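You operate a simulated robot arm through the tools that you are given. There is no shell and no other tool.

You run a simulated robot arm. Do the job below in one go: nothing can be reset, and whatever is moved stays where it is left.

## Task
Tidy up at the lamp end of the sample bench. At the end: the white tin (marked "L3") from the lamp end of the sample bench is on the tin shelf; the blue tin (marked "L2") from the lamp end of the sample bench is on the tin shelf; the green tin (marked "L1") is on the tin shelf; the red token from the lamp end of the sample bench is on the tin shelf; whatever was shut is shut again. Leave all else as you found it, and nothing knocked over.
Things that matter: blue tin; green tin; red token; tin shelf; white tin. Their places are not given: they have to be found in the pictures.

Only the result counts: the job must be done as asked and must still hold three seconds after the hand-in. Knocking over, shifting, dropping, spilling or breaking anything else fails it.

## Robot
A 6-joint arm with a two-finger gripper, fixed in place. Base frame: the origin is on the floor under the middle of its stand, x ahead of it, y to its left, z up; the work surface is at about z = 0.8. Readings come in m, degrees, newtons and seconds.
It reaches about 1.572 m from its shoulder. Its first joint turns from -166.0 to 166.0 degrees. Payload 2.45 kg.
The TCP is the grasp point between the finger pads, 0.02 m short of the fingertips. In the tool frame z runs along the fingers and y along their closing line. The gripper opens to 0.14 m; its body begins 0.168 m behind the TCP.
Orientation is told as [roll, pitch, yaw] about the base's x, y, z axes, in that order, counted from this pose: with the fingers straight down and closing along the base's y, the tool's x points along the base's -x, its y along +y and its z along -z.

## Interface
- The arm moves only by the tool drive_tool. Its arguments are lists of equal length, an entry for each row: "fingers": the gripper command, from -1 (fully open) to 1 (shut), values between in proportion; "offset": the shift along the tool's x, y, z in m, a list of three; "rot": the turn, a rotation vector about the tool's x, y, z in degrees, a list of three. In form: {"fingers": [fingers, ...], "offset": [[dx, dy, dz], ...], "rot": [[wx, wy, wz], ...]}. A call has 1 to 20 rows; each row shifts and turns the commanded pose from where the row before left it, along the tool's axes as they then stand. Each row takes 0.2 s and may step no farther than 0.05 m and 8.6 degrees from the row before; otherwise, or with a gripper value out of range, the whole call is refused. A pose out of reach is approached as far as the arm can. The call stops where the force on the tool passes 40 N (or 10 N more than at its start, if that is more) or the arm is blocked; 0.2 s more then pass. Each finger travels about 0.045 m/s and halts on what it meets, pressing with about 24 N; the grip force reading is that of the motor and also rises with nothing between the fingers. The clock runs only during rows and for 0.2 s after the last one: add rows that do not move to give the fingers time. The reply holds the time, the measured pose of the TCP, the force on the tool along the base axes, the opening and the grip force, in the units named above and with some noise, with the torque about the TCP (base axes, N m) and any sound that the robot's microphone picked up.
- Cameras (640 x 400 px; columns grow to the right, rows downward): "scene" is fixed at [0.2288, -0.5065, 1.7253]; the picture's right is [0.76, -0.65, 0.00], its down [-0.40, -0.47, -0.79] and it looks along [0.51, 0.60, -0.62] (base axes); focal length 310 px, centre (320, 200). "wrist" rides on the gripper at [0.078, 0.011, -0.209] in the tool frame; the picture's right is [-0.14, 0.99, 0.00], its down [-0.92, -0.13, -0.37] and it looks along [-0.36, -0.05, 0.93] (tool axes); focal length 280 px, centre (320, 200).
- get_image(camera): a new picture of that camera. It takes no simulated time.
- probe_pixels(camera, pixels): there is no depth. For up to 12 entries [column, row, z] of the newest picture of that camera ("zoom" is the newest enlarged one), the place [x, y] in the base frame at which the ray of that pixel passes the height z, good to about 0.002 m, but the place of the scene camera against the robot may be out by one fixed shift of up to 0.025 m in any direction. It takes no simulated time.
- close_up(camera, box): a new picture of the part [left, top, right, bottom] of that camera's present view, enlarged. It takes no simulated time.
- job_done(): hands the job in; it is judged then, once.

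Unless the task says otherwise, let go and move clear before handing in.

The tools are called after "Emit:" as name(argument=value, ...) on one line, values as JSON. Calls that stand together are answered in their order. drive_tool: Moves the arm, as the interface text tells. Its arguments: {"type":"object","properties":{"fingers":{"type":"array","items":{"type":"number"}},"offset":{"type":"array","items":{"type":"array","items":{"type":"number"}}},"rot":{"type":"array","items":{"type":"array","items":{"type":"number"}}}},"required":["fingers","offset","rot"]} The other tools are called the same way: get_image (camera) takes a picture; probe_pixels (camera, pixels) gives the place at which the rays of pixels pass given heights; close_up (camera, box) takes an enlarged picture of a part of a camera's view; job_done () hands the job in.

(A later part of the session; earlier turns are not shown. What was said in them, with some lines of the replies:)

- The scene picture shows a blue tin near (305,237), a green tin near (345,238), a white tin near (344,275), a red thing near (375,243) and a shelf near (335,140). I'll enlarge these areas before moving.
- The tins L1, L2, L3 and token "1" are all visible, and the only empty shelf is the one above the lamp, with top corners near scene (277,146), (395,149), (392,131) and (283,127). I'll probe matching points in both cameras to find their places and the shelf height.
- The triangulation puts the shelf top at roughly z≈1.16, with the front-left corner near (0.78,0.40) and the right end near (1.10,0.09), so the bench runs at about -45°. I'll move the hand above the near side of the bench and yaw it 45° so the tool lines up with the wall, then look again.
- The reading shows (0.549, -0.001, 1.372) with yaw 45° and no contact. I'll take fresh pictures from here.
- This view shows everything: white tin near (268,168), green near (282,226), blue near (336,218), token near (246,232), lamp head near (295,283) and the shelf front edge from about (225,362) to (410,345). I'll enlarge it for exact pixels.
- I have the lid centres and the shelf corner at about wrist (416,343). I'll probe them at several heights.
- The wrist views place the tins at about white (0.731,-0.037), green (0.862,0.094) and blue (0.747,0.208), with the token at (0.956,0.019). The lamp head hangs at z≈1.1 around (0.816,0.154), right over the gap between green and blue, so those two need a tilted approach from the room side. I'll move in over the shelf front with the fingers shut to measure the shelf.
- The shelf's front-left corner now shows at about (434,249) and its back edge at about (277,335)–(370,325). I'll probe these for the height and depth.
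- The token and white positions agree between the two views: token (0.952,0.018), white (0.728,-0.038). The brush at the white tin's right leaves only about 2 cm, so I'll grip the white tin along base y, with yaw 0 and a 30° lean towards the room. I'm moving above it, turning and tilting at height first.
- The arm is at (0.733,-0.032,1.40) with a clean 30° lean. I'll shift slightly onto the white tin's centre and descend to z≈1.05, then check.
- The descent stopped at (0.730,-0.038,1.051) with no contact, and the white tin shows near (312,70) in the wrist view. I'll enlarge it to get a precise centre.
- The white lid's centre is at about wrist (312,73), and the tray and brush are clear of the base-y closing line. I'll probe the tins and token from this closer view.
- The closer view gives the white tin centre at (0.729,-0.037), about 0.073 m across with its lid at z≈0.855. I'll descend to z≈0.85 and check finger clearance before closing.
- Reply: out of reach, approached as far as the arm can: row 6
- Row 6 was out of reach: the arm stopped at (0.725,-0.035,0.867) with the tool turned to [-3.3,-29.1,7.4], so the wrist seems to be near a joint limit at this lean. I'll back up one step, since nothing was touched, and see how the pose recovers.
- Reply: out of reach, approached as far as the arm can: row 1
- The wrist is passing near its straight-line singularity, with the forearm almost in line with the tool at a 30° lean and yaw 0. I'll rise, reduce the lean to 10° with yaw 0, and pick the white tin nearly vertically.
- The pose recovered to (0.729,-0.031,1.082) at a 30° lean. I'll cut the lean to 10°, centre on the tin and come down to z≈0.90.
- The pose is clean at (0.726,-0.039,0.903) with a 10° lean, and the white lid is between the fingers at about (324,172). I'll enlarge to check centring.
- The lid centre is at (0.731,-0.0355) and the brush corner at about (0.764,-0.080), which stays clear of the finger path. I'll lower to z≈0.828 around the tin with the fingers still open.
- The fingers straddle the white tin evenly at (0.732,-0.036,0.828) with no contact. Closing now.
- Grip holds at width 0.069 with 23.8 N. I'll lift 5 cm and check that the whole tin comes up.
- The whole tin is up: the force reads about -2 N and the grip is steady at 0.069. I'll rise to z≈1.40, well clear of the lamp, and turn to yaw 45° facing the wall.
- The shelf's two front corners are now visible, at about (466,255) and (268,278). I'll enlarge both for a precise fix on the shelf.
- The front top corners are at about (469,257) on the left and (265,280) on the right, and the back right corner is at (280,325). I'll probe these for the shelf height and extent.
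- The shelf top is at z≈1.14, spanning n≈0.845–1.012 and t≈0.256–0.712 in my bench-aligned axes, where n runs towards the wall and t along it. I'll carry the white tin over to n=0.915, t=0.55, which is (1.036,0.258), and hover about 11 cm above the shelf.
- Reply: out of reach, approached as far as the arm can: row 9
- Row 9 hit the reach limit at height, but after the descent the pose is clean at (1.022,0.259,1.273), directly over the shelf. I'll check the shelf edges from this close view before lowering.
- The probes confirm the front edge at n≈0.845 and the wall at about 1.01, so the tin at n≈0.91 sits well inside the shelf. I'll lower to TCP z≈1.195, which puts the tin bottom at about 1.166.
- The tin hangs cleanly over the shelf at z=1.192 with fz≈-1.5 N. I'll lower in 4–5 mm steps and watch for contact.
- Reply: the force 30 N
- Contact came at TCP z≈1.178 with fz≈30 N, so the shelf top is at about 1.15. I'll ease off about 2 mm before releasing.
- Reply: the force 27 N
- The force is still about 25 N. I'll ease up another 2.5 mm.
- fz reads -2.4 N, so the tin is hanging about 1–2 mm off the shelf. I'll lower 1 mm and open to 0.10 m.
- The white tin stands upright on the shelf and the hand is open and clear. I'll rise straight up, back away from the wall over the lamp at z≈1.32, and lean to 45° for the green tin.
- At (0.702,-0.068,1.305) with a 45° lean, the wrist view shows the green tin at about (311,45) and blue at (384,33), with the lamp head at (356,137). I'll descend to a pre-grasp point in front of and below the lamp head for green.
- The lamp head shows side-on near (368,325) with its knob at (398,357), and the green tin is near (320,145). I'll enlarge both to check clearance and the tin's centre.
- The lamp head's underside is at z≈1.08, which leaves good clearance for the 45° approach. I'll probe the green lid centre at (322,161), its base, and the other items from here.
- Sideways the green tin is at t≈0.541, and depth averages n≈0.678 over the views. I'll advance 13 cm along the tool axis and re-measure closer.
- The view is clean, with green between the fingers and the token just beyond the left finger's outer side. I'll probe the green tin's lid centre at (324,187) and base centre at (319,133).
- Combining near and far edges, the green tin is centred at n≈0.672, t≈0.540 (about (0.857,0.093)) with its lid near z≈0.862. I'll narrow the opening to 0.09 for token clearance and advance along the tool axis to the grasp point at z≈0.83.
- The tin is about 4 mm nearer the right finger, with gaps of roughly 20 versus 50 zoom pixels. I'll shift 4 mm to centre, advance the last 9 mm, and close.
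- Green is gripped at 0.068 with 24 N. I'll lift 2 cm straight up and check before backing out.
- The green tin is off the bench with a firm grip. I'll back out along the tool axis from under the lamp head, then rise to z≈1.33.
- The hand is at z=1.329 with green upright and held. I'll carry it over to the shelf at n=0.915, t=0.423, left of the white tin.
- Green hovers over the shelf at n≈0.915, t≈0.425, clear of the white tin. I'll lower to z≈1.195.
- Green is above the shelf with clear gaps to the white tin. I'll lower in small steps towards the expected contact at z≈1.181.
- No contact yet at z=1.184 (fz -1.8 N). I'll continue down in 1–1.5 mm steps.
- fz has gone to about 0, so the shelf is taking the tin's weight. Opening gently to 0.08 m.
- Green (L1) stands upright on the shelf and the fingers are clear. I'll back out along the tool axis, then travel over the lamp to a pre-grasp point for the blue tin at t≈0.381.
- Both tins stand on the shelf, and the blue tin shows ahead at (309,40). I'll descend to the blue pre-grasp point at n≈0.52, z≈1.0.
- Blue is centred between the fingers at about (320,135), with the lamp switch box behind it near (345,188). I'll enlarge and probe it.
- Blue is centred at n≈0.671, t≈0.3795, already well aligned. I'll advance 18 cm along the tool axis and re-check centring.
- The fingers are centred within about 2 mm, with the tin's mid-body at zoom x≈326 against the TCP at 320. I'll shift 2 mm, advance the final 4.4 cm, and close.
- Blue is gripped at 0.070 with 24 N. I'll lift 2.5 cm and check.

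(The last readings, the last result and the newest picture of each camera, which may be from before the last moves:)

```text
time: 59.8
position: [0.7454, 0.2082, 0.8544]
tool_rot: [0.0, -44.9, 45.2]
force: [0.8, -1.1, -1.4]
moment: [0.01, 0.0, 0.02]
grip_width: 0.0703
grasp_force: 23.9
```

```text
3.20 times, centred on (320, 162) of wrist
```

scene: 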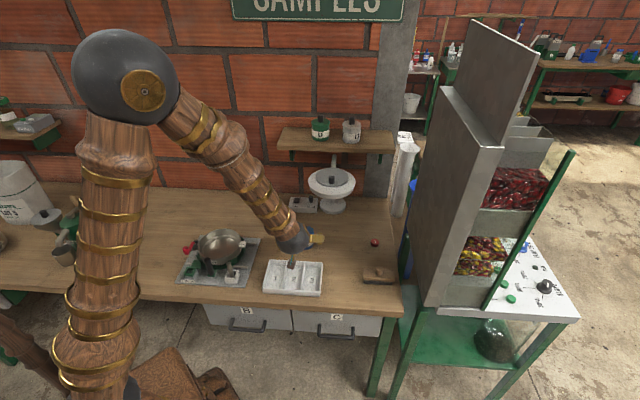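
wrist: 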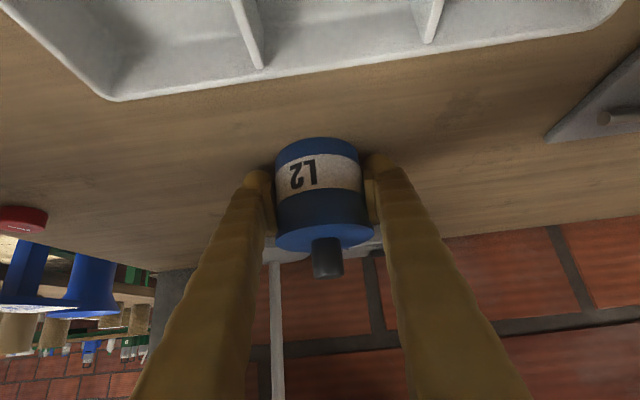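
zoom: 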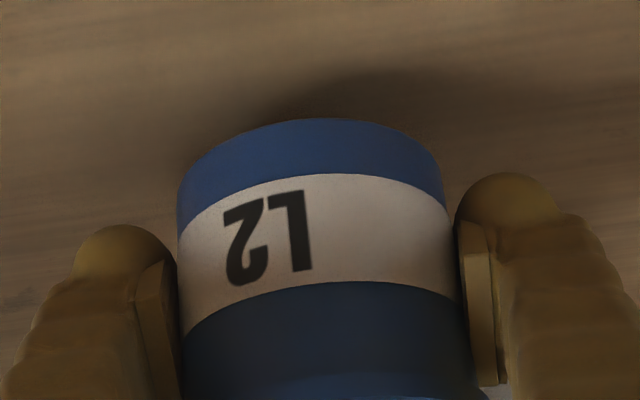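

The lift is good. I'll back out along the tool axis, then rise clear in front of the lamp to z≈1.33.

Emit:
drive_tool(fingers=[1, 1, 1, 1, 1, 1, 1, 1, 1, 1, 1, 1, 1, 1], offset=[[0, 0, -0.03], [0, 0, -0.0425], [0, 0, -0.0425], [0, 0, -0.0425], [0, 0, -0.0425], [-0.02307, 0, -0.03597], [-0.02307, 0, -0.03597], [-0.02307, 0, -0.03597], [-0.02307, 0, -0.03597], [-0.02307, 0, -0.03597], [-0.02307, 0, -0.03597], [-0.02307, 0, -0.03597], [-0.02307, 0, -0.03597], [0, 0, 0]], rot=[[0, 0, 0], [0, 0, 0], [0, 0, 0], [0, 0, 0], [0, 0, 0], [0, 0, 0], [0, 0, 0], [0, 0, 0], [0, 0, 0], [0, 0, 0], [0, 0, 0], [0, 0, 0], [0, 0, 0], [0, 0, 0]])

Emit:
get_image(camera="wrist")

Emit:
get_image(camera="scene")

```text
time: 62.8
position: [0.597, 0.0551, 1.331]
tool_rot: [0.0, -45.0, 45.1]
force: [0.3, -0.1, -2.3]
moment: [-0.01, 0.0, -0.01]
grip_width: 0.0699
grasp_force: 24.0
```

```text
taken
```

wrist: 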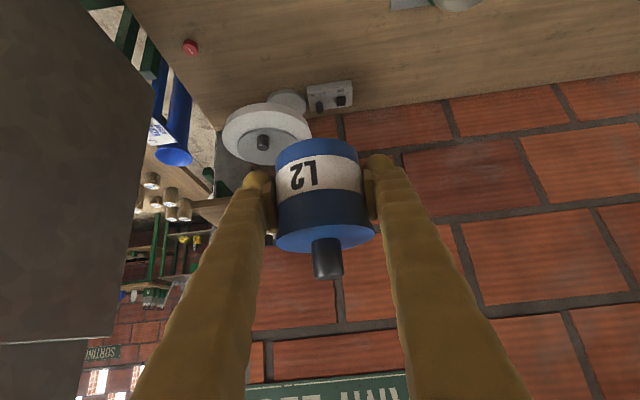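

```text
taken
```

scene: 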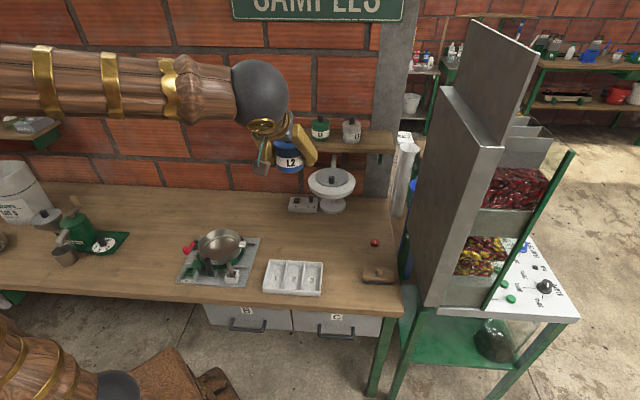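

Blue is held steady at z=1.331. I'll carry it to n≈0.918, t≈0.307 above the shelf, left of green.

Emit:
drive_tool(fingers=[1, 1, 1, 1, 1, 1, 1, 1, 1, 1, 1], offset=[[-0.03231, 0.00762, 0.03231], [-0.03231, 0.00762, 0.03231], [-0.03231, 0.00762, 0.03231], [-0.03231, 0.00762, 0.03231], [-0.03231, 0.00762, 0.03231], [-0.03231, 0.00762, 0.03231], [-0.03231, 0.00762, 0.03231], [-0.03231, 0.00762, 0.03231], [-0.03231, 0.00762, 0.03231], [-0.03231, 0.00762, 0.03231], [0, 0, 0]], rot=[[0, 0, 0], [0, 0, 0], [0, 0, 0], [0, 0, 0], [0, 0, 0], [0, 0, 0], [0, 0, 0], [0, 0, 0], [0, 0, 0], [0, 0, 0], [0, 0, 0]])

Emit:
get_image(camera="wrist")

Emit:
get_image(camera="scene")

```text
time: 65.2
position: [0.8606, 0.4347, 1.3324]
tool_rot: [0.0, -45.0, 44.9]
force: [0.1, 0.4, -2.5]
moment: [0.02, 0.01, 0.01]
grip_width: 0.0696
grasp_force: 23.9
```

```text
taken
```

wrist: 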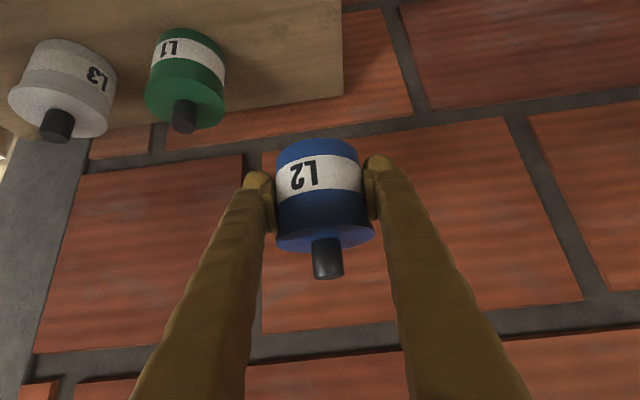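

```text
taken
```

scene: 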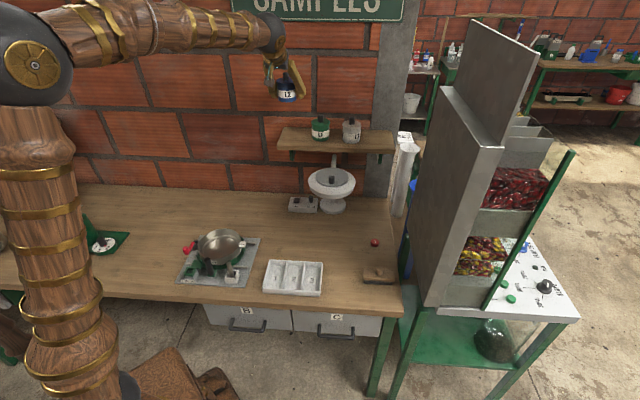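

The measured t is 0.301, so I'll shift 6 mm towards green for margin at the shelf end and lower to z≈1.195.

Emit:
drive_tool(fingers=[1, 1, 1, 1, 1, 1], offset=[[0, -0.006, 0], [0.02405, 0, 0.02405], [0.02405, 0, 0.02405], [0.02405, 0, 0.02405], [0.02405, 0, 0.02405], [0, 0, 0]], rot=[[0, 0, 0], [0, 0, 0], [0, 0, 0], [0, 0, 0], [0, 0, 0], [0, 0, 0]])

Emit:
get_image(camera="wrist")

Emit:
close_up(camera="scene", box=[250, 70, 410, 170])

```text
time: 66.6
position: [0.8632, 0.429, 1.1934]
tool_rot: [0.0, -45.1, 44.9]
force: [-0.2, -0.1, -1.0]
moment: [-0.01, 0.02, 0.02]
grip_width: 0.0698
grasp_force: 23.7
```

```text
taken
```

wrist: 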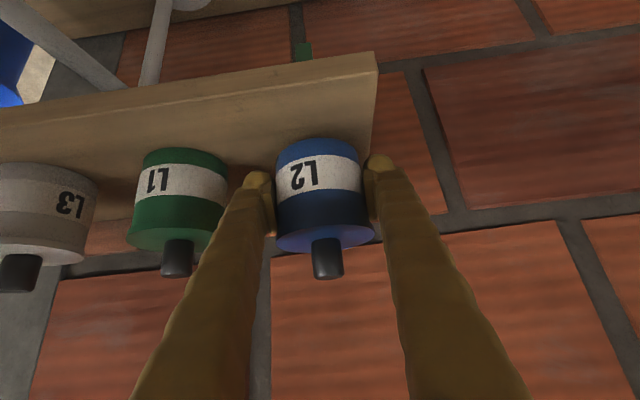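

```text
4.00 times, centred on (330, 120) of scene
```

zoom: 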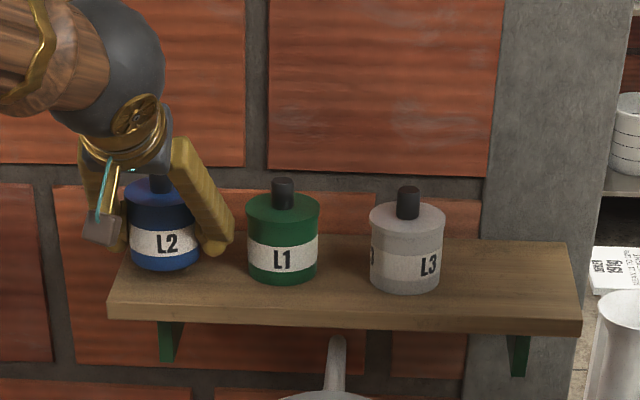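

Blue is about 1 cm inside the shelf's left end, with the finger about 13 mm from green. I'll lower in small steps towards contact at about 1.179.

Emit:
drive_tool(fingers=[1, 1, 1, 1, 1], offset=[[0.0026, 0, 0.0026], [0.0021, 0, 0.0021], [0.0014, 0, 0.0014], [0.0011, 0, 0.0011], [0, 0, 0]], rot=[[0, 0, 0], [0, 0, 0], [0, 0, 0], [0, 0, 0], [0, 0, 0]])

```text
time: 67.8
position: [0.866, 0.4275, 1.1849]
tool_rot: [0.0, -45.0, 44.9]
force: [-0.3, -0.1, -2.3]
moment: [0.0, 0.0, 0.02]
grip_width: 0.0697
grasp_force: 24.0
```

Still hanging at z=1.185 with fz -2.3 N. I'll step down further.

Emit:
drive_tool(fingers=[1, 1, 1, 1], offset=[[0.0014, 0, 0.0014], [0.0011, 0, 0.0011], [0.0007, 0, 0.0007], [0, 0, 0]], rot=[[0, 0, 0], [0, 0, 0], [0, 0, 0], [0, 0, 0]])

```text
time: 68.8
position: [0.8647, 0.4295, 1.1806]
tool_rot: [0.0, -44.9, 45.0]
force: [1.8, -0.1, -0.3]
moment: [0.0, 0.05, 0.01]
grip_width: 0.0699
grasp_force: 24.0
```

fz is now -0.3 N, so it may be just touching. One more 0.7 mm step to confirm.

Emit:
drive_tool(fingers=[1, 1], offset=[[0.0005, 0, 0.0005], [0, 0, 0]], rot=[[0, 0, 0], [0, 0, 0]])

```text
time: 69.4
position: [0.865, 0.4285, 1.178]
tool_rot: [0.0, -45.1, 45.1]
force: [-0.5, 4.1, 11.0]
moment: [0.04, 0.36, -0.12]
grip_width: 0.0696
grasp_force: 24.0
```

Contact is confirmed at fz=11 N. I'll ease back 0.7 mm and open to 0.078 m.

Emit:
drive_tool(fingers=[1, 0.0, -0.06, -0.114, -0.114, -0.114], offset=[[-0.0005, 0, -0.0005], [0, 0, 0], [0, 0, 0], [0, 0, 0], [0, 0, 0], [0, 0, 0]], rot=[[0, 0, 0], [0, 0, 0], [0, 0, 0], [0, 0, 0], [0, 0, 0], [0, 0, 0]])

Emit:
get_image(camera="wrist")

Emit:
close_up(camera="wrist", box=[180, 120, 420, 270])

Emit:
close_up(camera="scene", box=[250, 70, 410, 170])

```text
time: 70.8
position: [0.866, 0.4274, 1.1803]
tool_rot: [0.0, -45.0, 45.0]
force: [0.7, -0.7, -0.7]
moment: [-0.02, 0.02, 0.01]
grip_width: 0.078
grasp_force: 0.0
```

```text
taken
```

wrist: 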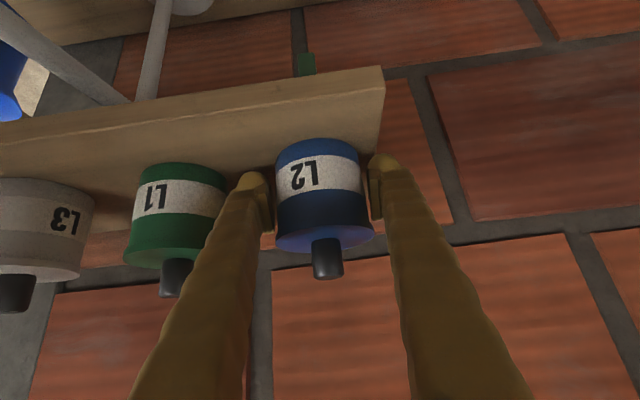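

```text
2.67 times, centred on (300, 195) of wrist
```

zoom: 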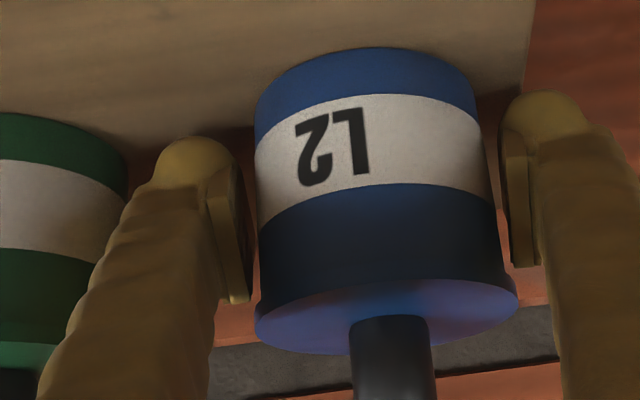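

```text
4.00 times, centred on (330, 120) of scene
```

zoom: 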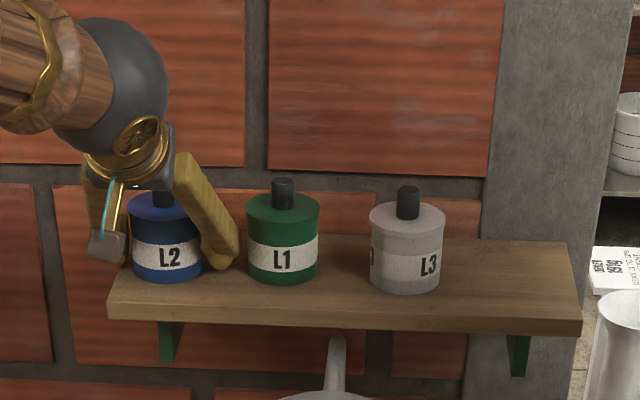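

All three tins stand on the shelf, and the fingers are clear of both blue and green. I'll back out along the tool axis, travel over to above the token area, and reduce the lean to 15°.

Emit:
drive_tool(fingers=[-0.114, -0.114, -0.114, -0.114, -0.114, -0.114, -0.114, 0.0, 0.2, 0.286, 0.286, 0.286, 0.286, 0.286, 0.286, 0.286, 0.286, 0.286, 0.286], offset=[[0, 0, -0.02], [0, 0, -0.045], [0, 0, -0.045], [0, 0, -0.045], [0, 0, -0.045], [0, 0, -0.045], [0.01411, -0.0389, -0.01411], [0.01411, -0.0389, -0.01411], [0.01411, -0.0389, -0.01411], [0.01411, -0.0389, -0.01411], [0.01411, -0.0389, -0.01411], [0.01411, -0.0389, -0.01411], [0.01411, -0.0389, -0.01411], [0.01411, -0.0389, -0.01411], [0.01411, -0.0389, -0.01411], [0, 0, 0], [0, 0, 0], [0, 0, 0], [0, 0, 0]], rot=[[0, 0, 0], [0, 0, 0], [0, 0, 0], [0, 0, 0], [0, 0, 0], [0, 0, 0], [0, 0, 0], [0, 0, 0], [0, 0, 0], [0, 0, 0], [0, 0, 0], [0, 0, 0], [0, 0, 0], [0, 0, 0], [0, 0, 0], [0, 7.5, 0], [0, 7.5, 0], [0, 7.5, 0], [0, 7.5, 0]])

Emit:
get_image(camera="wrist")

Emit:
get_image(camera="scene")

```text
time: 74.8
position: [0.8648, -0.068, 1.3527]
tool_rot: [0.0, -14.9, 45.0]
force: [0.5, 0.4, 0.8]
moment: [-0.07, -0.05, -0.01]
grip_width: 0.0498
grasp_force: 0.1
```

```text
taken
```

wrist: 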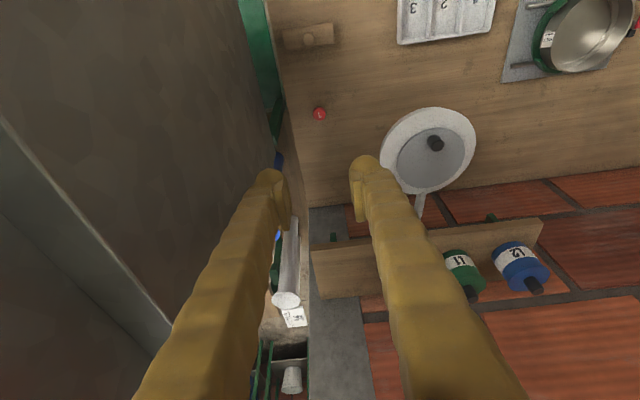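

```text
taken
```

scene: 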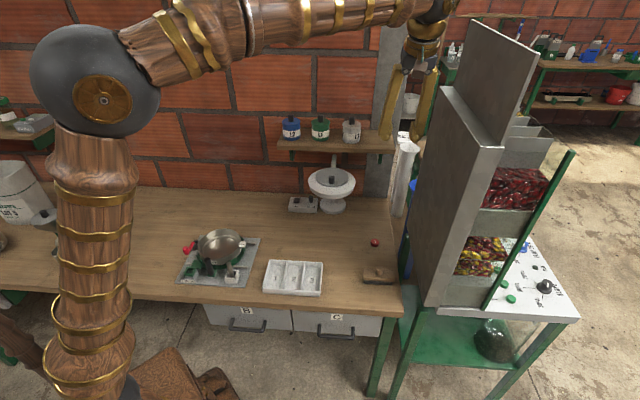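

The three tins stand in a row on the shelf, and the token shows at (319,113), straight ahead of the hand. The machine panel is a vertical face at t≈0.785, leaving enough room. I'll enlarge and probe the token.

Emit:
close_up(camera="wrist", box=[280, 88, 360, 138])

Emit:
probe_pixels(camera="wrist", pixels=[[319, 113, 0.812], [319, 113, 0.806], [313, 113, 0.81], [326, 113, 0.81]])

Emit:
close_up(camera="scene", box=[335, 220, 415, 270])

```text
8.00 times, centred on (320, 113) of wrist
```

zoom: 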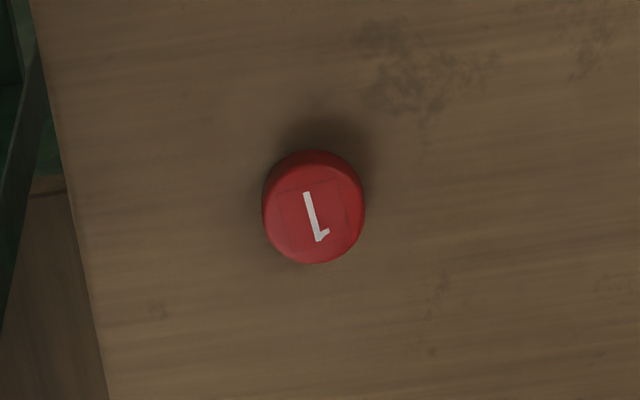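

```text
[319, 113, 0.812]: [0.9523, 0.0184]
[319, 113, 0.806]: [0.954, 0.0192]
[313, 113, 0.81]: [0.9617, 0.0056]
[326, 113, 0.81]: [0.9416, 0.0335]
```

```text
8.00 times, centred on (375, 245) of scene
```

zoom: 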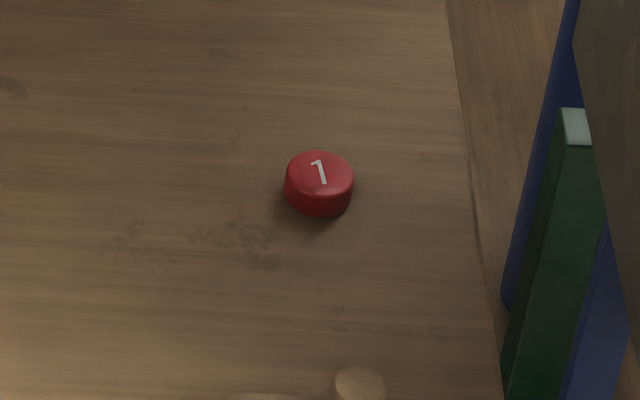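

The token is about 33 mm across and 14 mm tall, centred at n≈0.690, t≈0.660. I'll reduce the lean to 8° so the fingertips can get low, and descend to z≈0.90 above it.

Emit:
drive_tool(fingers=[0.286, 0.286, 0.286, 0.286, 0.286, 0.286, 0.286, 0.286, 0.286, 0.286, 0.286, 0.286, 0.286], offset=[[0, 0, 0], [-0.00531, 0, 0.04231], [-0.00531, 0, 0.04231], [-0.00531, 0, 0.04231], [-0.00531, 0, 0.04231], [-0.00531, 0, 0.04231], [-0.00531, 0, 0.04231], [-0.00531, 0, 0.04231], [-0.00531, 0, 0.04231], [-0.00531, 0, 0.04231], [-0.00531, 0, 0.04231], [-0.00531, 0, 0.04231], [0, 0, 0]], rot=[[0, 7, 0], [0, 0, 0], [0, 0, 0], [0, 0, 0], [0, 0, 0], [0, 0, 0], [0, 0, 0], [0, 0, 0], [0, 0, 0], [0, 0, 0], [0, 0, 0], [0, 0, 0], [0, 0, 0]])

Emit:
get_image(camera="wrist")

Emit:
get_image(camera="scene")

```text
time: 77.6
position: [0.955, 0.0172, 0.9007]
tool_rot: [-0.1, -8.0, 44.9]
force: [0.9, -0.1, -0.3]
moment: [0.03, 0.01, 0.01]
grip_width: 0.0499
grasp_force: 0.1
```

```text
taken
```

wrist: 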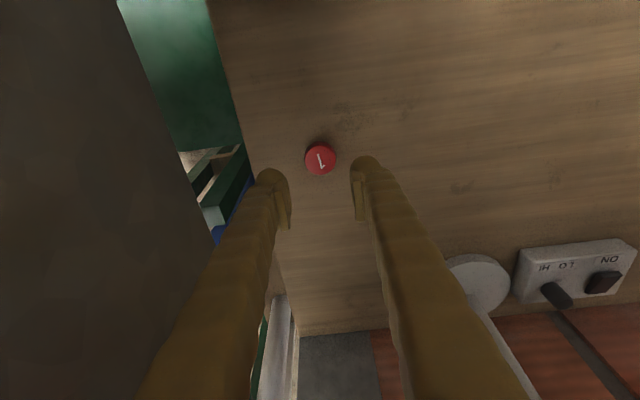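

```text
taken
```

scene: 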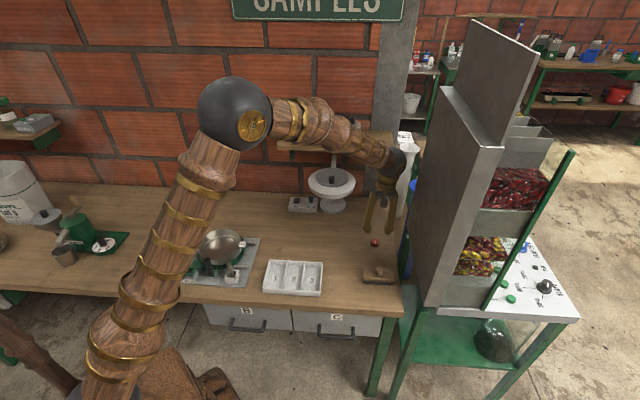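

The hand is at (0.955,0.017,0.901), with the token at about (320,160) and centred between the fingers. I'll enlarge to refine.

Emit:
close_up(camera="wrist", box=[240, 120, 400, 220])

Emit:
probe_pixels(camera="wrist", pixels=[[320, 160, 0.814], [320, 160, 0.81], [305, 160, 0.812], [336, 160, 0.812], [320, 145, 0.8], [320, 175, 0.814]])

```text
4.00 times, centred on (320, 170) of wrist
```

zoom: 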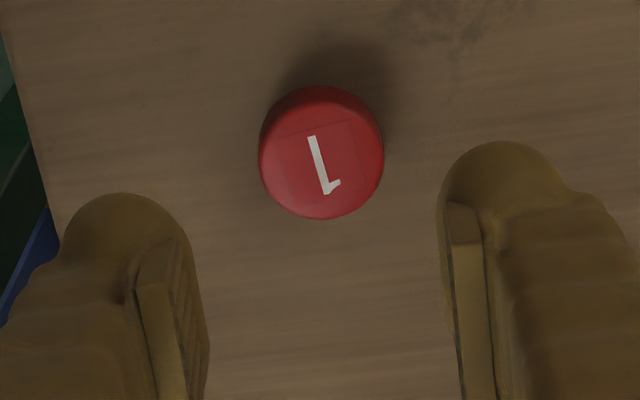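

```text
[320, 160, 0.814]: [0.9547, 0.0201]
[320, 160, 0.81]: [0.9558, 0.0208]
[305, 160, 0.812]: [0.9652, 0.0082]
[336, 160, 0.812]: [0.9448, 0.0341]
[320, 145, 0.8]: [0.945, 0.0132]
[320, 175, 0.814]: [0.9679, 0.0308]
```

The token is at n≈0.690, t≈0.6605, about 2 mm off the tool centreline. I'll correct and lower to z≈0.832.

Emit:
drive_tool(fingers=[0.286, 0.286, 0.286, 0.286, 0.286], offset=[[0.00225, 0.00055, 0.0171], [0.00225, 0.00055, 0.0171], [0.00225, 0.00055, 0.0171], [0.00225, 0.00055, 0.0171], [0, 0, 0]], rot=[[0, 0, 0], [0, 0, 0], [0, 0, 0], [0, 0, 0], [0, 0, 0]])

Emit:
close_up(camera="wrist", box=[240, 120, 400, 220])

Emit:
close_up(camera="scene", box=[315, 190, 435, 265])

```text
time: 78.8
position: [0.9512, 0.0194, 0.8294]
tool_rot: [0.0, -8.0, 45.0]
force: [-1.0, -0.1, 0.7]
moment: [0.0, -0.01, 0.03]
grip_width: 0.0501
grasp_force: 0.1
```

```text
4.00 times, centred on (320, 170) of wrist
```

zoom: 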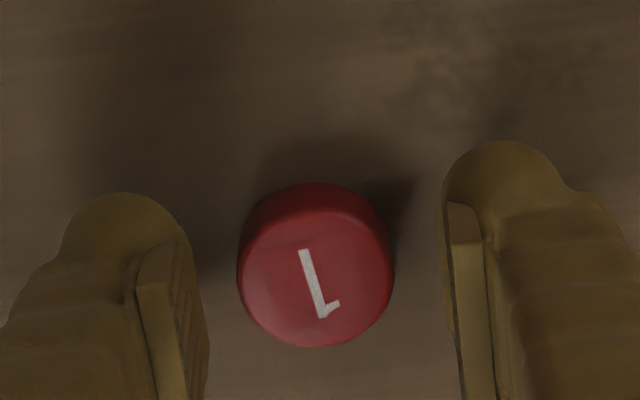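

```text
5.33 times, centred on (375, 228) of scene
```

zoom: 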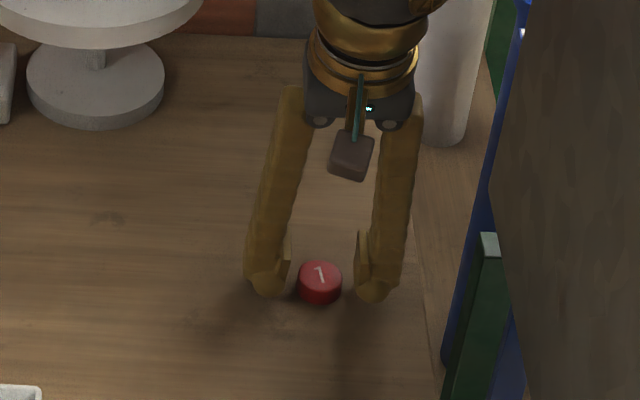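

The token sits centred between the fingertips. I'll lower the last 6 mm in 2 mm steps and watch for bench contact.

Emit:
drive_tool(fingers=[0.286, 0.286, 0.286, 0.286], offset=[[0.0003, 0, 0.002], [0.0003, 0, 0.002], [0.0002, 0, 0.0015], [0, 0, 0]], rot=[[0, 0, 0], [0, 0, 0], [0, 0, 0], [0, 0, 0]])

```text
time: 79.8
position: [0.9506, 0.0196, 0.8259]
tool_rot: [0.0, -7.9, 45.1]
force: [0.8, 0.3, 0.3]
moment: [0.0, 0.02, -0.01]
grip_width: 0.0497
grasp_force: 0.0
```

No contact at z≈0.826. Two more 1.2 mm steps.

Emit:
drive_tool(fingers=[0.286, 0.286, 0.286], offset=[[0.0002, 0, 0.0012], [0.0002, 0, 0.0012], [0, 0, 0]], rot=[[0, 0, 0], [0, 0, 0], [0, 0, 0]])

```text
time: 80.6
position: [0.9507, 0.02, 0.8229]
tool_rot: [0.0, -8.0, 45.1]
force: [1.0, -0.1, 0.4]
moment: [0.01, 0.0, 0.01]
grip_width: 0.0499
grasp_force: 0.1
```

z=0.823 with no bench contact, so the tips should be about 3 mm above the bench. Closing on the token.

Emit:
drive_tool(fingers=[0.5, 0.6, 1, 1, 1, 1], offset=[[0, 0, 0], [0, 0, 0], [0, 0, 0], [0, 0, 0], [0, 0, 0], [0, 0, 0]], rot=[[0, 0, 0], [0, 0, 0], [0, 0, 0], [0, 0, 0], [0, 0, 0], [0, 0, 0]])

Emit:
close_up(camera="wrist", box=[240, 120, 400, 220])

```text
time: 82.0
position: [0.9493, 0.0191, 0.8244]
tool_rot: [-0.1, -8.0, 45.1]
force: [0.3, 0.4, 0.8]
moment: [-0.01, 0.01, 0.0]
grip_width: 0.0307
grasp_force: 23.8
```

```text
4.00 times, centred on (320, 170) of wrist
```

zoom: 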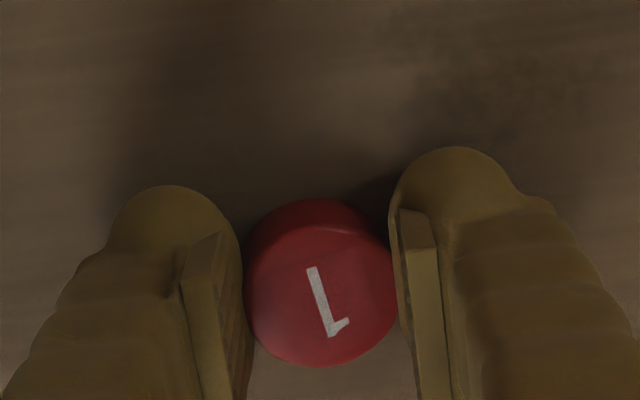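

The token is gripped at 0.0307 m with 23.8 N and still looks flat. I'll lift 3 cm and check.

Emit:
drive_tool(fingers=[1, 1, 1, 1], offset=[[-0.0007, 0, -0.005], [-0.0014, 0, -0.01], [-0.0021, 0, -0.015], [0, 0, 0]], rot=[[0, 0, 0], [0, 0, 0], [0, 0, 0], [0, 0, 0]])

Emit:
close_up(camera="wrist", box=[240, 120, 400, 220])

Emit:
close_up(camera="scene", box=[315, 180, 435, 255])

```text
time: 83.0
position: [0.9494, 0.0199, 0.8544]
tool_rot: [0.0, -8.0, 44.9]
force: [0.7, 0.1, -1.0]
moment: [0.0, -0.01, 0.01]
grip_width: 0.0303
grasp_force: 24.1
```

```text
4.00 times, centred on (320, 170) of wrist
```

zoom: 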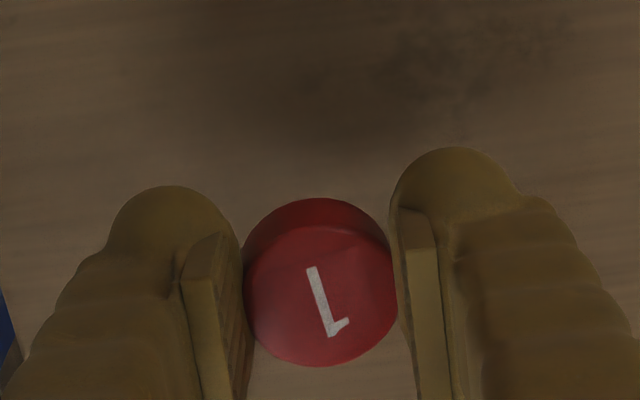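

```text
5.33 times, centred on (375, 218) of scene
```

zoom: 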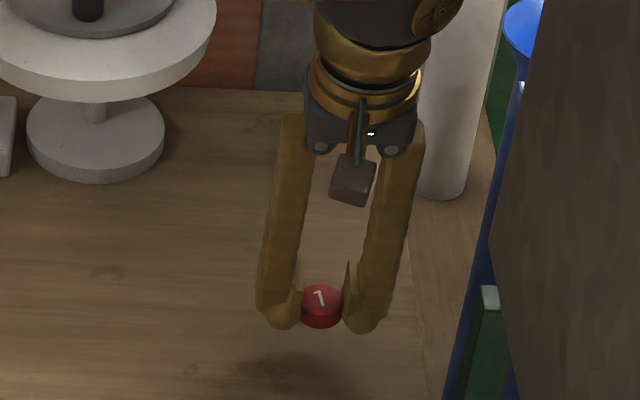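

The token is securely off the bench (grip 0.0303, level). I'll rise straight up beside the lamp head to z≈1.28, then move in over the shelf's right part.

Emit:
drive_tool(fingers=[1, 1, 1, 1, 1, 1, 1, 1, 1, 1, 1, 1], offset=[[-0.003, 0, -0.02], [-0.00598, 0, -0.04258], [-0.00598, 0, -0.04258], [-0.00598, 0, -0.04258], [-0.00598, 0, -0.04258], [-0.00598, 0, -0.04258], [-0.00598, 0, -0.04258], [-0.00598, 0, -0.04258], [-0.00598, 0, -0.04258], [-0.00598, 0, -0.04258], [-0.003, 0, -0.02], [0, 0, 0]], rot=[[0, 0, 0], [0, 0, 0], [0, 0, 0], [0, 0, 0], [0, 0, 0], [0, 0, 0], [0, 0, 0], [0, 0, 0], [0, 0, 0], [0, 0, 0], [0, 0, 0], [0, 0, 0]])

Emit:
get_image(camera="wrist")

Emit:
get_image(camera="scene")

```text
time: 85.6
position: [0.9496, 0.0215, 1.2828]
tool_rot: [0.0, -8.1, 45.0]
force: [0.3, -0.2, -0.7]
moment: [0.0, -0.02, -0.02]
grip_width: 0.0305
grasp_force: 23.9
```

```text
taken
```

wrist: 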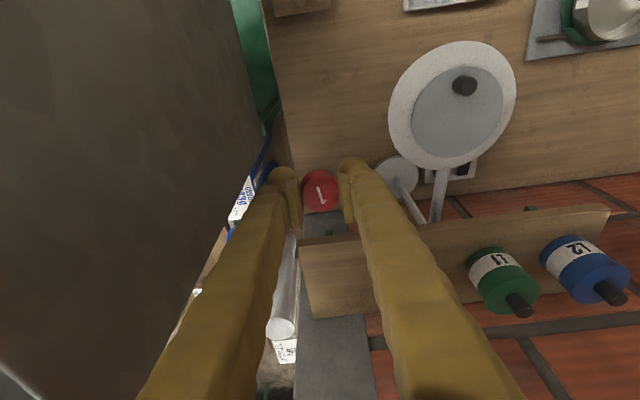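

```text
taken
```

scene: 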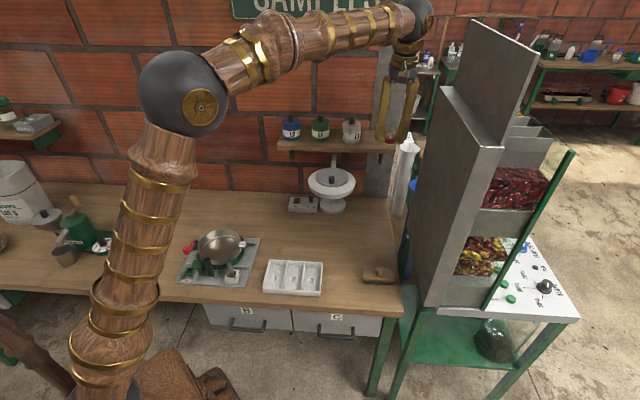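

The token is held at z=1.283 beside the shelf. I'll move in to n≈0.89, t≈0.645, to the right of the white tin.

Emit:
drive_tool(fingers=[1, 1, 1, 1, 1, 1], offset=[[-0.04026, 0.00226, 0.00566], [-0.04026, 0.00226, 0.00566], [-0.04026, 0.00226, 0.00566], [-0.04026, 0.00226, 0.00566], [-0.04026, 0.00226, 0.00566], [0, 0, 0]], rot=[[0, 0, 0], [0, 0, 0], [0, 0, 0], [0, 0, 0], [0, 0, 0], [0, 0, 0]])

Emit:
get_image(camera="wrist")

Emit:
close_up(camera="scene", box=[270, 40, 430, 170])

```text
time: 87.0
position: [1.0832, 0.1743, 1.2815]
tool_rot: [0.0, -8.0, 45.1]
force: [0.0, 1.1, 0.7]
moment: [-0.01, 0.04, 0.02]
grip_width: 0.0303
grasp_force: 24.3
```

```text
taken
```

wrist: 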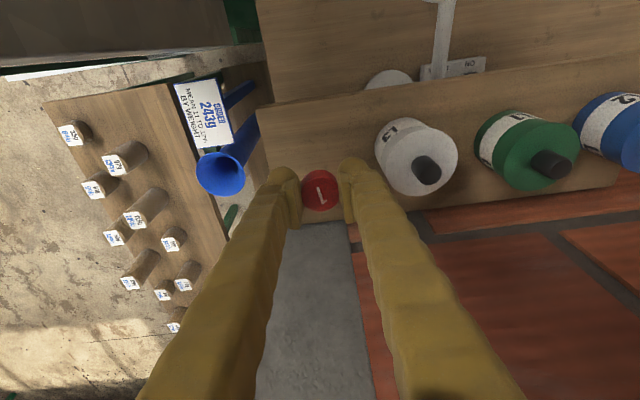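

```text
3.08 times, centred on (350, 105) of scene
```

zoom: 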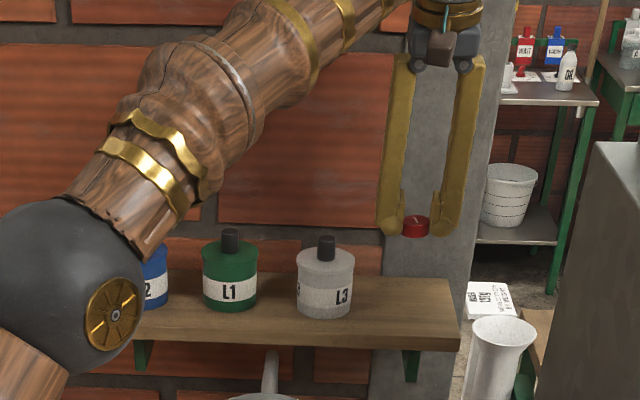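

The hand is at n≈0.889, t≈0.643, with the white tin well clear to its left. I'll lower to z≈1.187.

Emit:
drive_tool(fingers=[1, 1, 1, 1], offset=[[0.0044, 0, 0.03136], [0.0044, 0, 0.03136], [0.0044, 0, 0.03136], [0, 0, 0]], rot=[[0, 0, 0], [0, 0, 0], [0, 0, 0], [0, 0, 0]])

Emit:
get_image(camera="wrist")

Emit:
close_up(camera="scene", box=[320, 90, 440, 165])

```text
time: 88.0
position: [1.0876, 0.1722, 1.1868]
tool_rot: [-0.1, -8.0, 45.0]
force: [-0.8, 0.1, -0.7]
moment: [0.02, 0.01, 0.01]
grip_width: 0.0304
grasp_force: 23.7
```

```text
taken
```

wrist: 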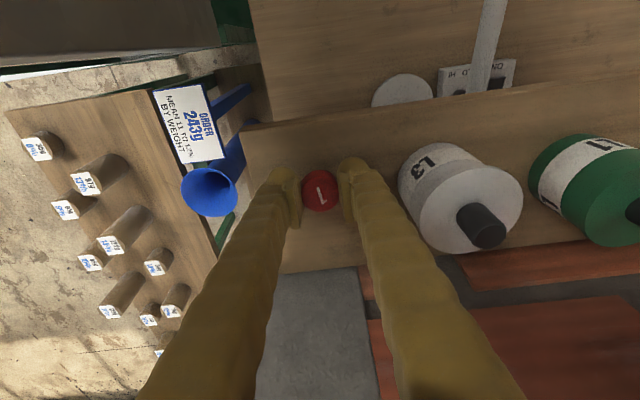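

```text
5.33 times, centred on (380, 128) of scene
```

zoom: 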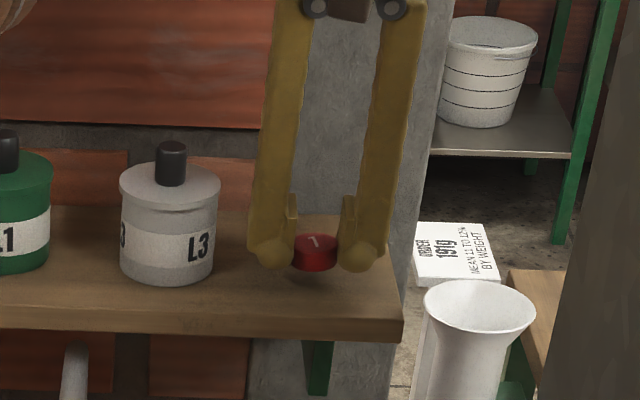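

The token is over the shelf with free space on both sides. I'll lower in small steps towards expected contact at about 1.173.

Emit:
drive_tool(fingers=[1, 1, 1, 1], offset=[[0.0006, 0, 0.004], [0.0004, 0, 0.003], [0.0004, 0, 0.003], [0, 0, 0]], rot=[[0, 0, 0], [0, 0, 0], [0, 0, 0], [0, 0, 0]])

```text
time: 89.0
position: [1.0852, 0.1705, 1.1754]
tool_rot: [0.0, -8.0, 44.9]
force: [0.0, 0.1, -0.5]
moment: [-0.02, 0.02, -0.01]
grip_width: 0.0303
grasp_force: 24.2
```

No contact yet at z≈1.175. I'll continue in 1 mm steps.

Emit:
drive_tool(fingers=[1, 1, 1], offset=[[0.00014, 0, 0.001], [0.00014, 0, 0.001], [0, 0, 0]], rot=[[0, 0, 0], [0, 0, 0], [0, 0, 0]])

```text
time: 89.8
position: [1.0864, 0.1709, 1.1759]
tool_rot: [0.0, -7.9, 45.0]
force: [0.6, -0.6, -0.4]
moment: [0.03, 0.03, 0.0]
grip_width: 0.0306
grasp_force: 24.5
```

Emit:
drive_tool(fingers=[1, 1, 1], offset=[[0.00014, 0, 0.001], [0.00014, 0, 0.001], [0, 0, 0]], rot=[[0, 0, 0], [0, 0, 0], [0, 0, 0]])

```text
time: 90.6
position: [1.086, 0.1725, 1.1724]
tool_rot: [-0.1, -8.1, 45.0]
force: [1.7, -0.7, 10.1]
moment: [-0.01, -0.06, 0.0]
grip_width: 0.0304
grasp_force: 24.3
```

Contact at z≈1.172 with fz≈10 N, so the token is on the shelf. I'll ease up 0.5 mm and open slowly to 0.05 m.

Emit:
drive_tool(fingers=[1, 0.55, 0.5, 0.4, 0.286, 0.286, 0.286], offset=[[-0.0001, 0, -0.0006], [0, 0, 0], [0, 0, 0], [0, 0, 0], [0, 0, 0], [0, 0, 0], [0, 0, 0]], rot=[[0, 0, 0], [0, 0, 0], [0, 0, 0], [0, 0, 0], [0, 0, 0], [0, 0, 0], [0, 0, 0]])

Emit:
get_image(camera="wrist")

Emit:
close_up(camera="scene", box=[320, 90, 440, 165])

```text
time: 92.2
position: [1.0865, 0.1719, 1.1716]
tool_rot: [0.0, -8.1, 45.0]
force: [0.3, -0.8, 0.7]
moment: [0.01, 0.03, -0.01]
grip_width: 0.0501
grasp_force: 0.1
```

```text
taken
```

wrist: 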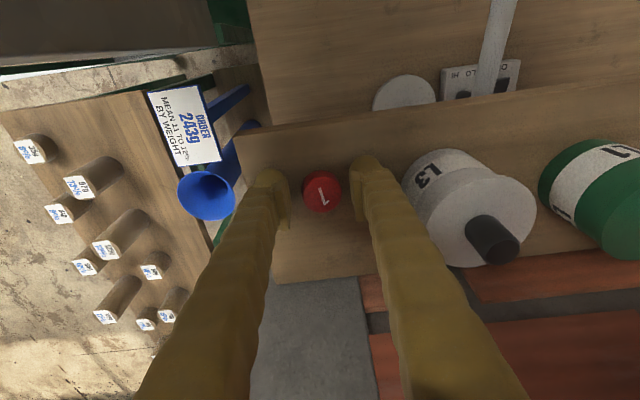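

```text
5.33 times, centred on (380, 128) of scene
```

zoom: 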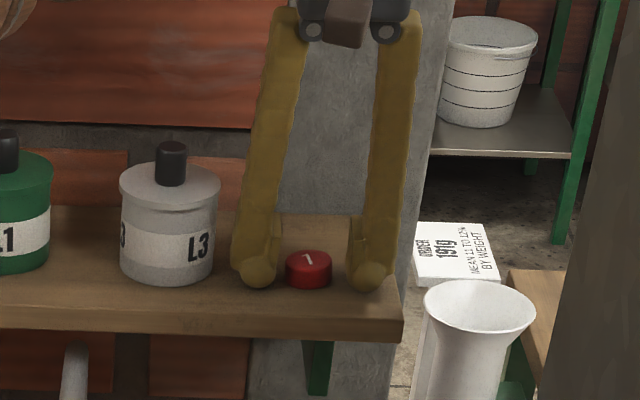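

The token lies flat on the shelf and the fingers are open around it. I'll rise straight up and back away from the shelf.

Emit:
drive_tool(fingers=[0.286, 0.286, 0.286, 0.286, 0.286, 0.286, 0.286, 0.286, 0.286, 0.286, 0.286, 0.286], offset=[[-0.002, 0, -0.015], [-0.006, 0, -0.0428], [-0.006, 0, -0.0428], [-0.0042, 0, -0.03], [0.0433, 0, -0.0061], [0.0433, 0, -0.0061], [0.0433, 0, -0.0061], [0.0433, 0, -0.0061], [0.0433, 0, -0.0061], [0.0433, 0, -0.0061], [0.0433, 0, -0.0061], [0, 0, 0]], rot=[[0, 0, 0], [0, 0, 0], [0, 0, 0], [0, 0, 0], [0, 0, 0], [0, 0, 0], [0, 0, 0], [0, 0, 0], [0, 0, 0], [0, 0, 0], [0, 0, 0], [0, 0, 0]])

Emit:
get_image(camera="wrist")

Emit:
get_image(camera="scene")

```text
time: 94.8
position: [0.8692, -0.0451, 1.3067]
tool_rot: [0.0, -8.0, 45.0]
force: [0.2, -0.6, 0.8]
moment: [0.0, 0.01, -0.01]
grip_width: 0.05
grasp_force: 0.0
```

```text
taken
```

wrist: 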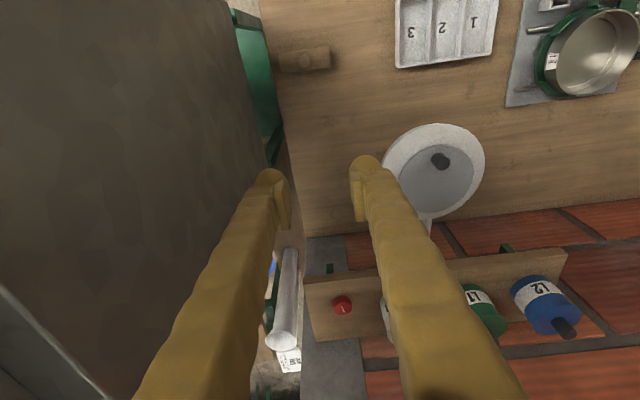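

```text
taken
```

scene: 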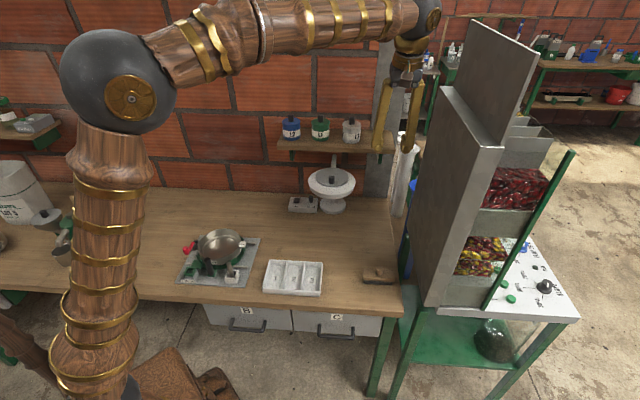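

The token is at wrist (343,305) on the shelf with all three tins beside it. I'll pull the arm back further for an unobstructed check.

Emit:
drive_tool(fingers=[0.286, 0.286, 0.286, 0.286, 0.286, 0.286, 0.286, 0.286], offset=[[0.0259, 0.0324, -0.0036], [0.0259, 0.0324, -0.0036], [0.0259, 0.0324, -0.0036], [0.0259, 0.0324, -0.0036], [0.0259, 0.0324, -0.0036], [0.0259, 0.0324, -0.0036], [0.0259, 0.0324, -0.0036], [0, 0, 0]], rot=[[0, 0, 0], [0, 0, 0], [0, 0, 0], [0, 0, 0], [0, 0, 0], [0, 0, 0], [0, 0, 0], [0, 0, 0]])

Emit:
get_image(camera="scene")

Emit:
close_up(camera="scene", box=[260, 90, 420, 190])

Emit:
close_up(camera="scene", box=[160, 180, 420, 342])

Emit:
get_image(camera="wrist")

```text
time: 96.6
position: [0.5807, -0.0136, 1.3044]
tool_rot: [-0.1, -8.0, 45.0]
force: [-0.7, -0.1, -0.9]
moment: [0.01, 0.0, -0.02]
grip_width: 0.0497
grasp_force: 0.0
```

```text
taken
```

scene: 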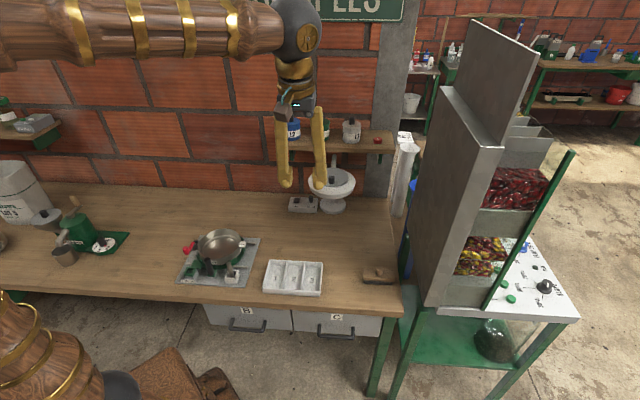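

```text
4.00 times, centred on (340, 140) of scene
```

zoom: 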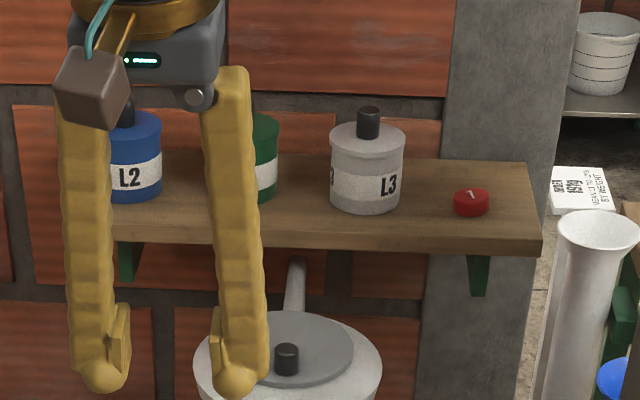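

```text
2.46 times, centred on (290, 261) of scene
```

zoom: 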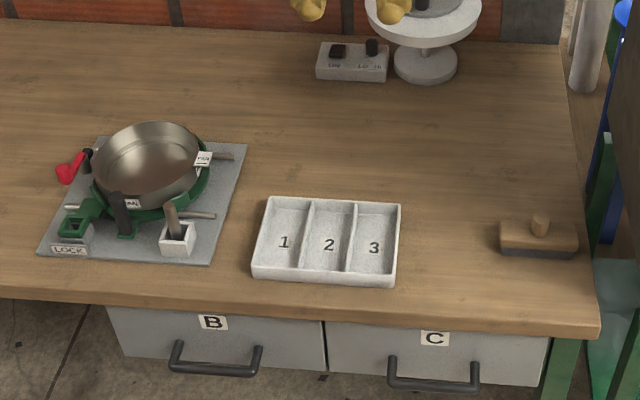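

```text
taken
```

wrist: 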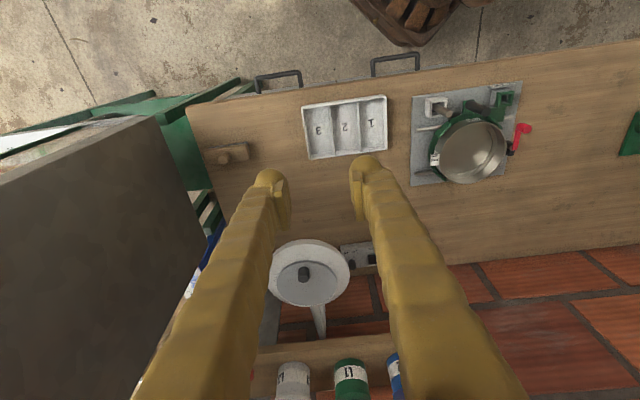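

The final pictures show L2, L1 and L3 upright on the shelf with the red token flat at its right end. The drawers B and C are shut, and the tray, brush, lamp and switch box are where they were. The hand is empty and clear, so I'm handing in.

Emit:
job_done()

```text
The job is handed in.
```

The last pictures show the white (L3), blue (L2) and green (L1) tins standing upright on the shelf above the lamp, with the red token flat at its right end. I took that shelf to be the tin shelf because it was the only empty one; nothing in the pictures labels it.

I opened nothing, and drawers B and C are still shut. The tray, brush, lamp and switch box look unmoved in the final pictures. The gripper is empty and clear of the bench and shelf, and the job has been handed in.
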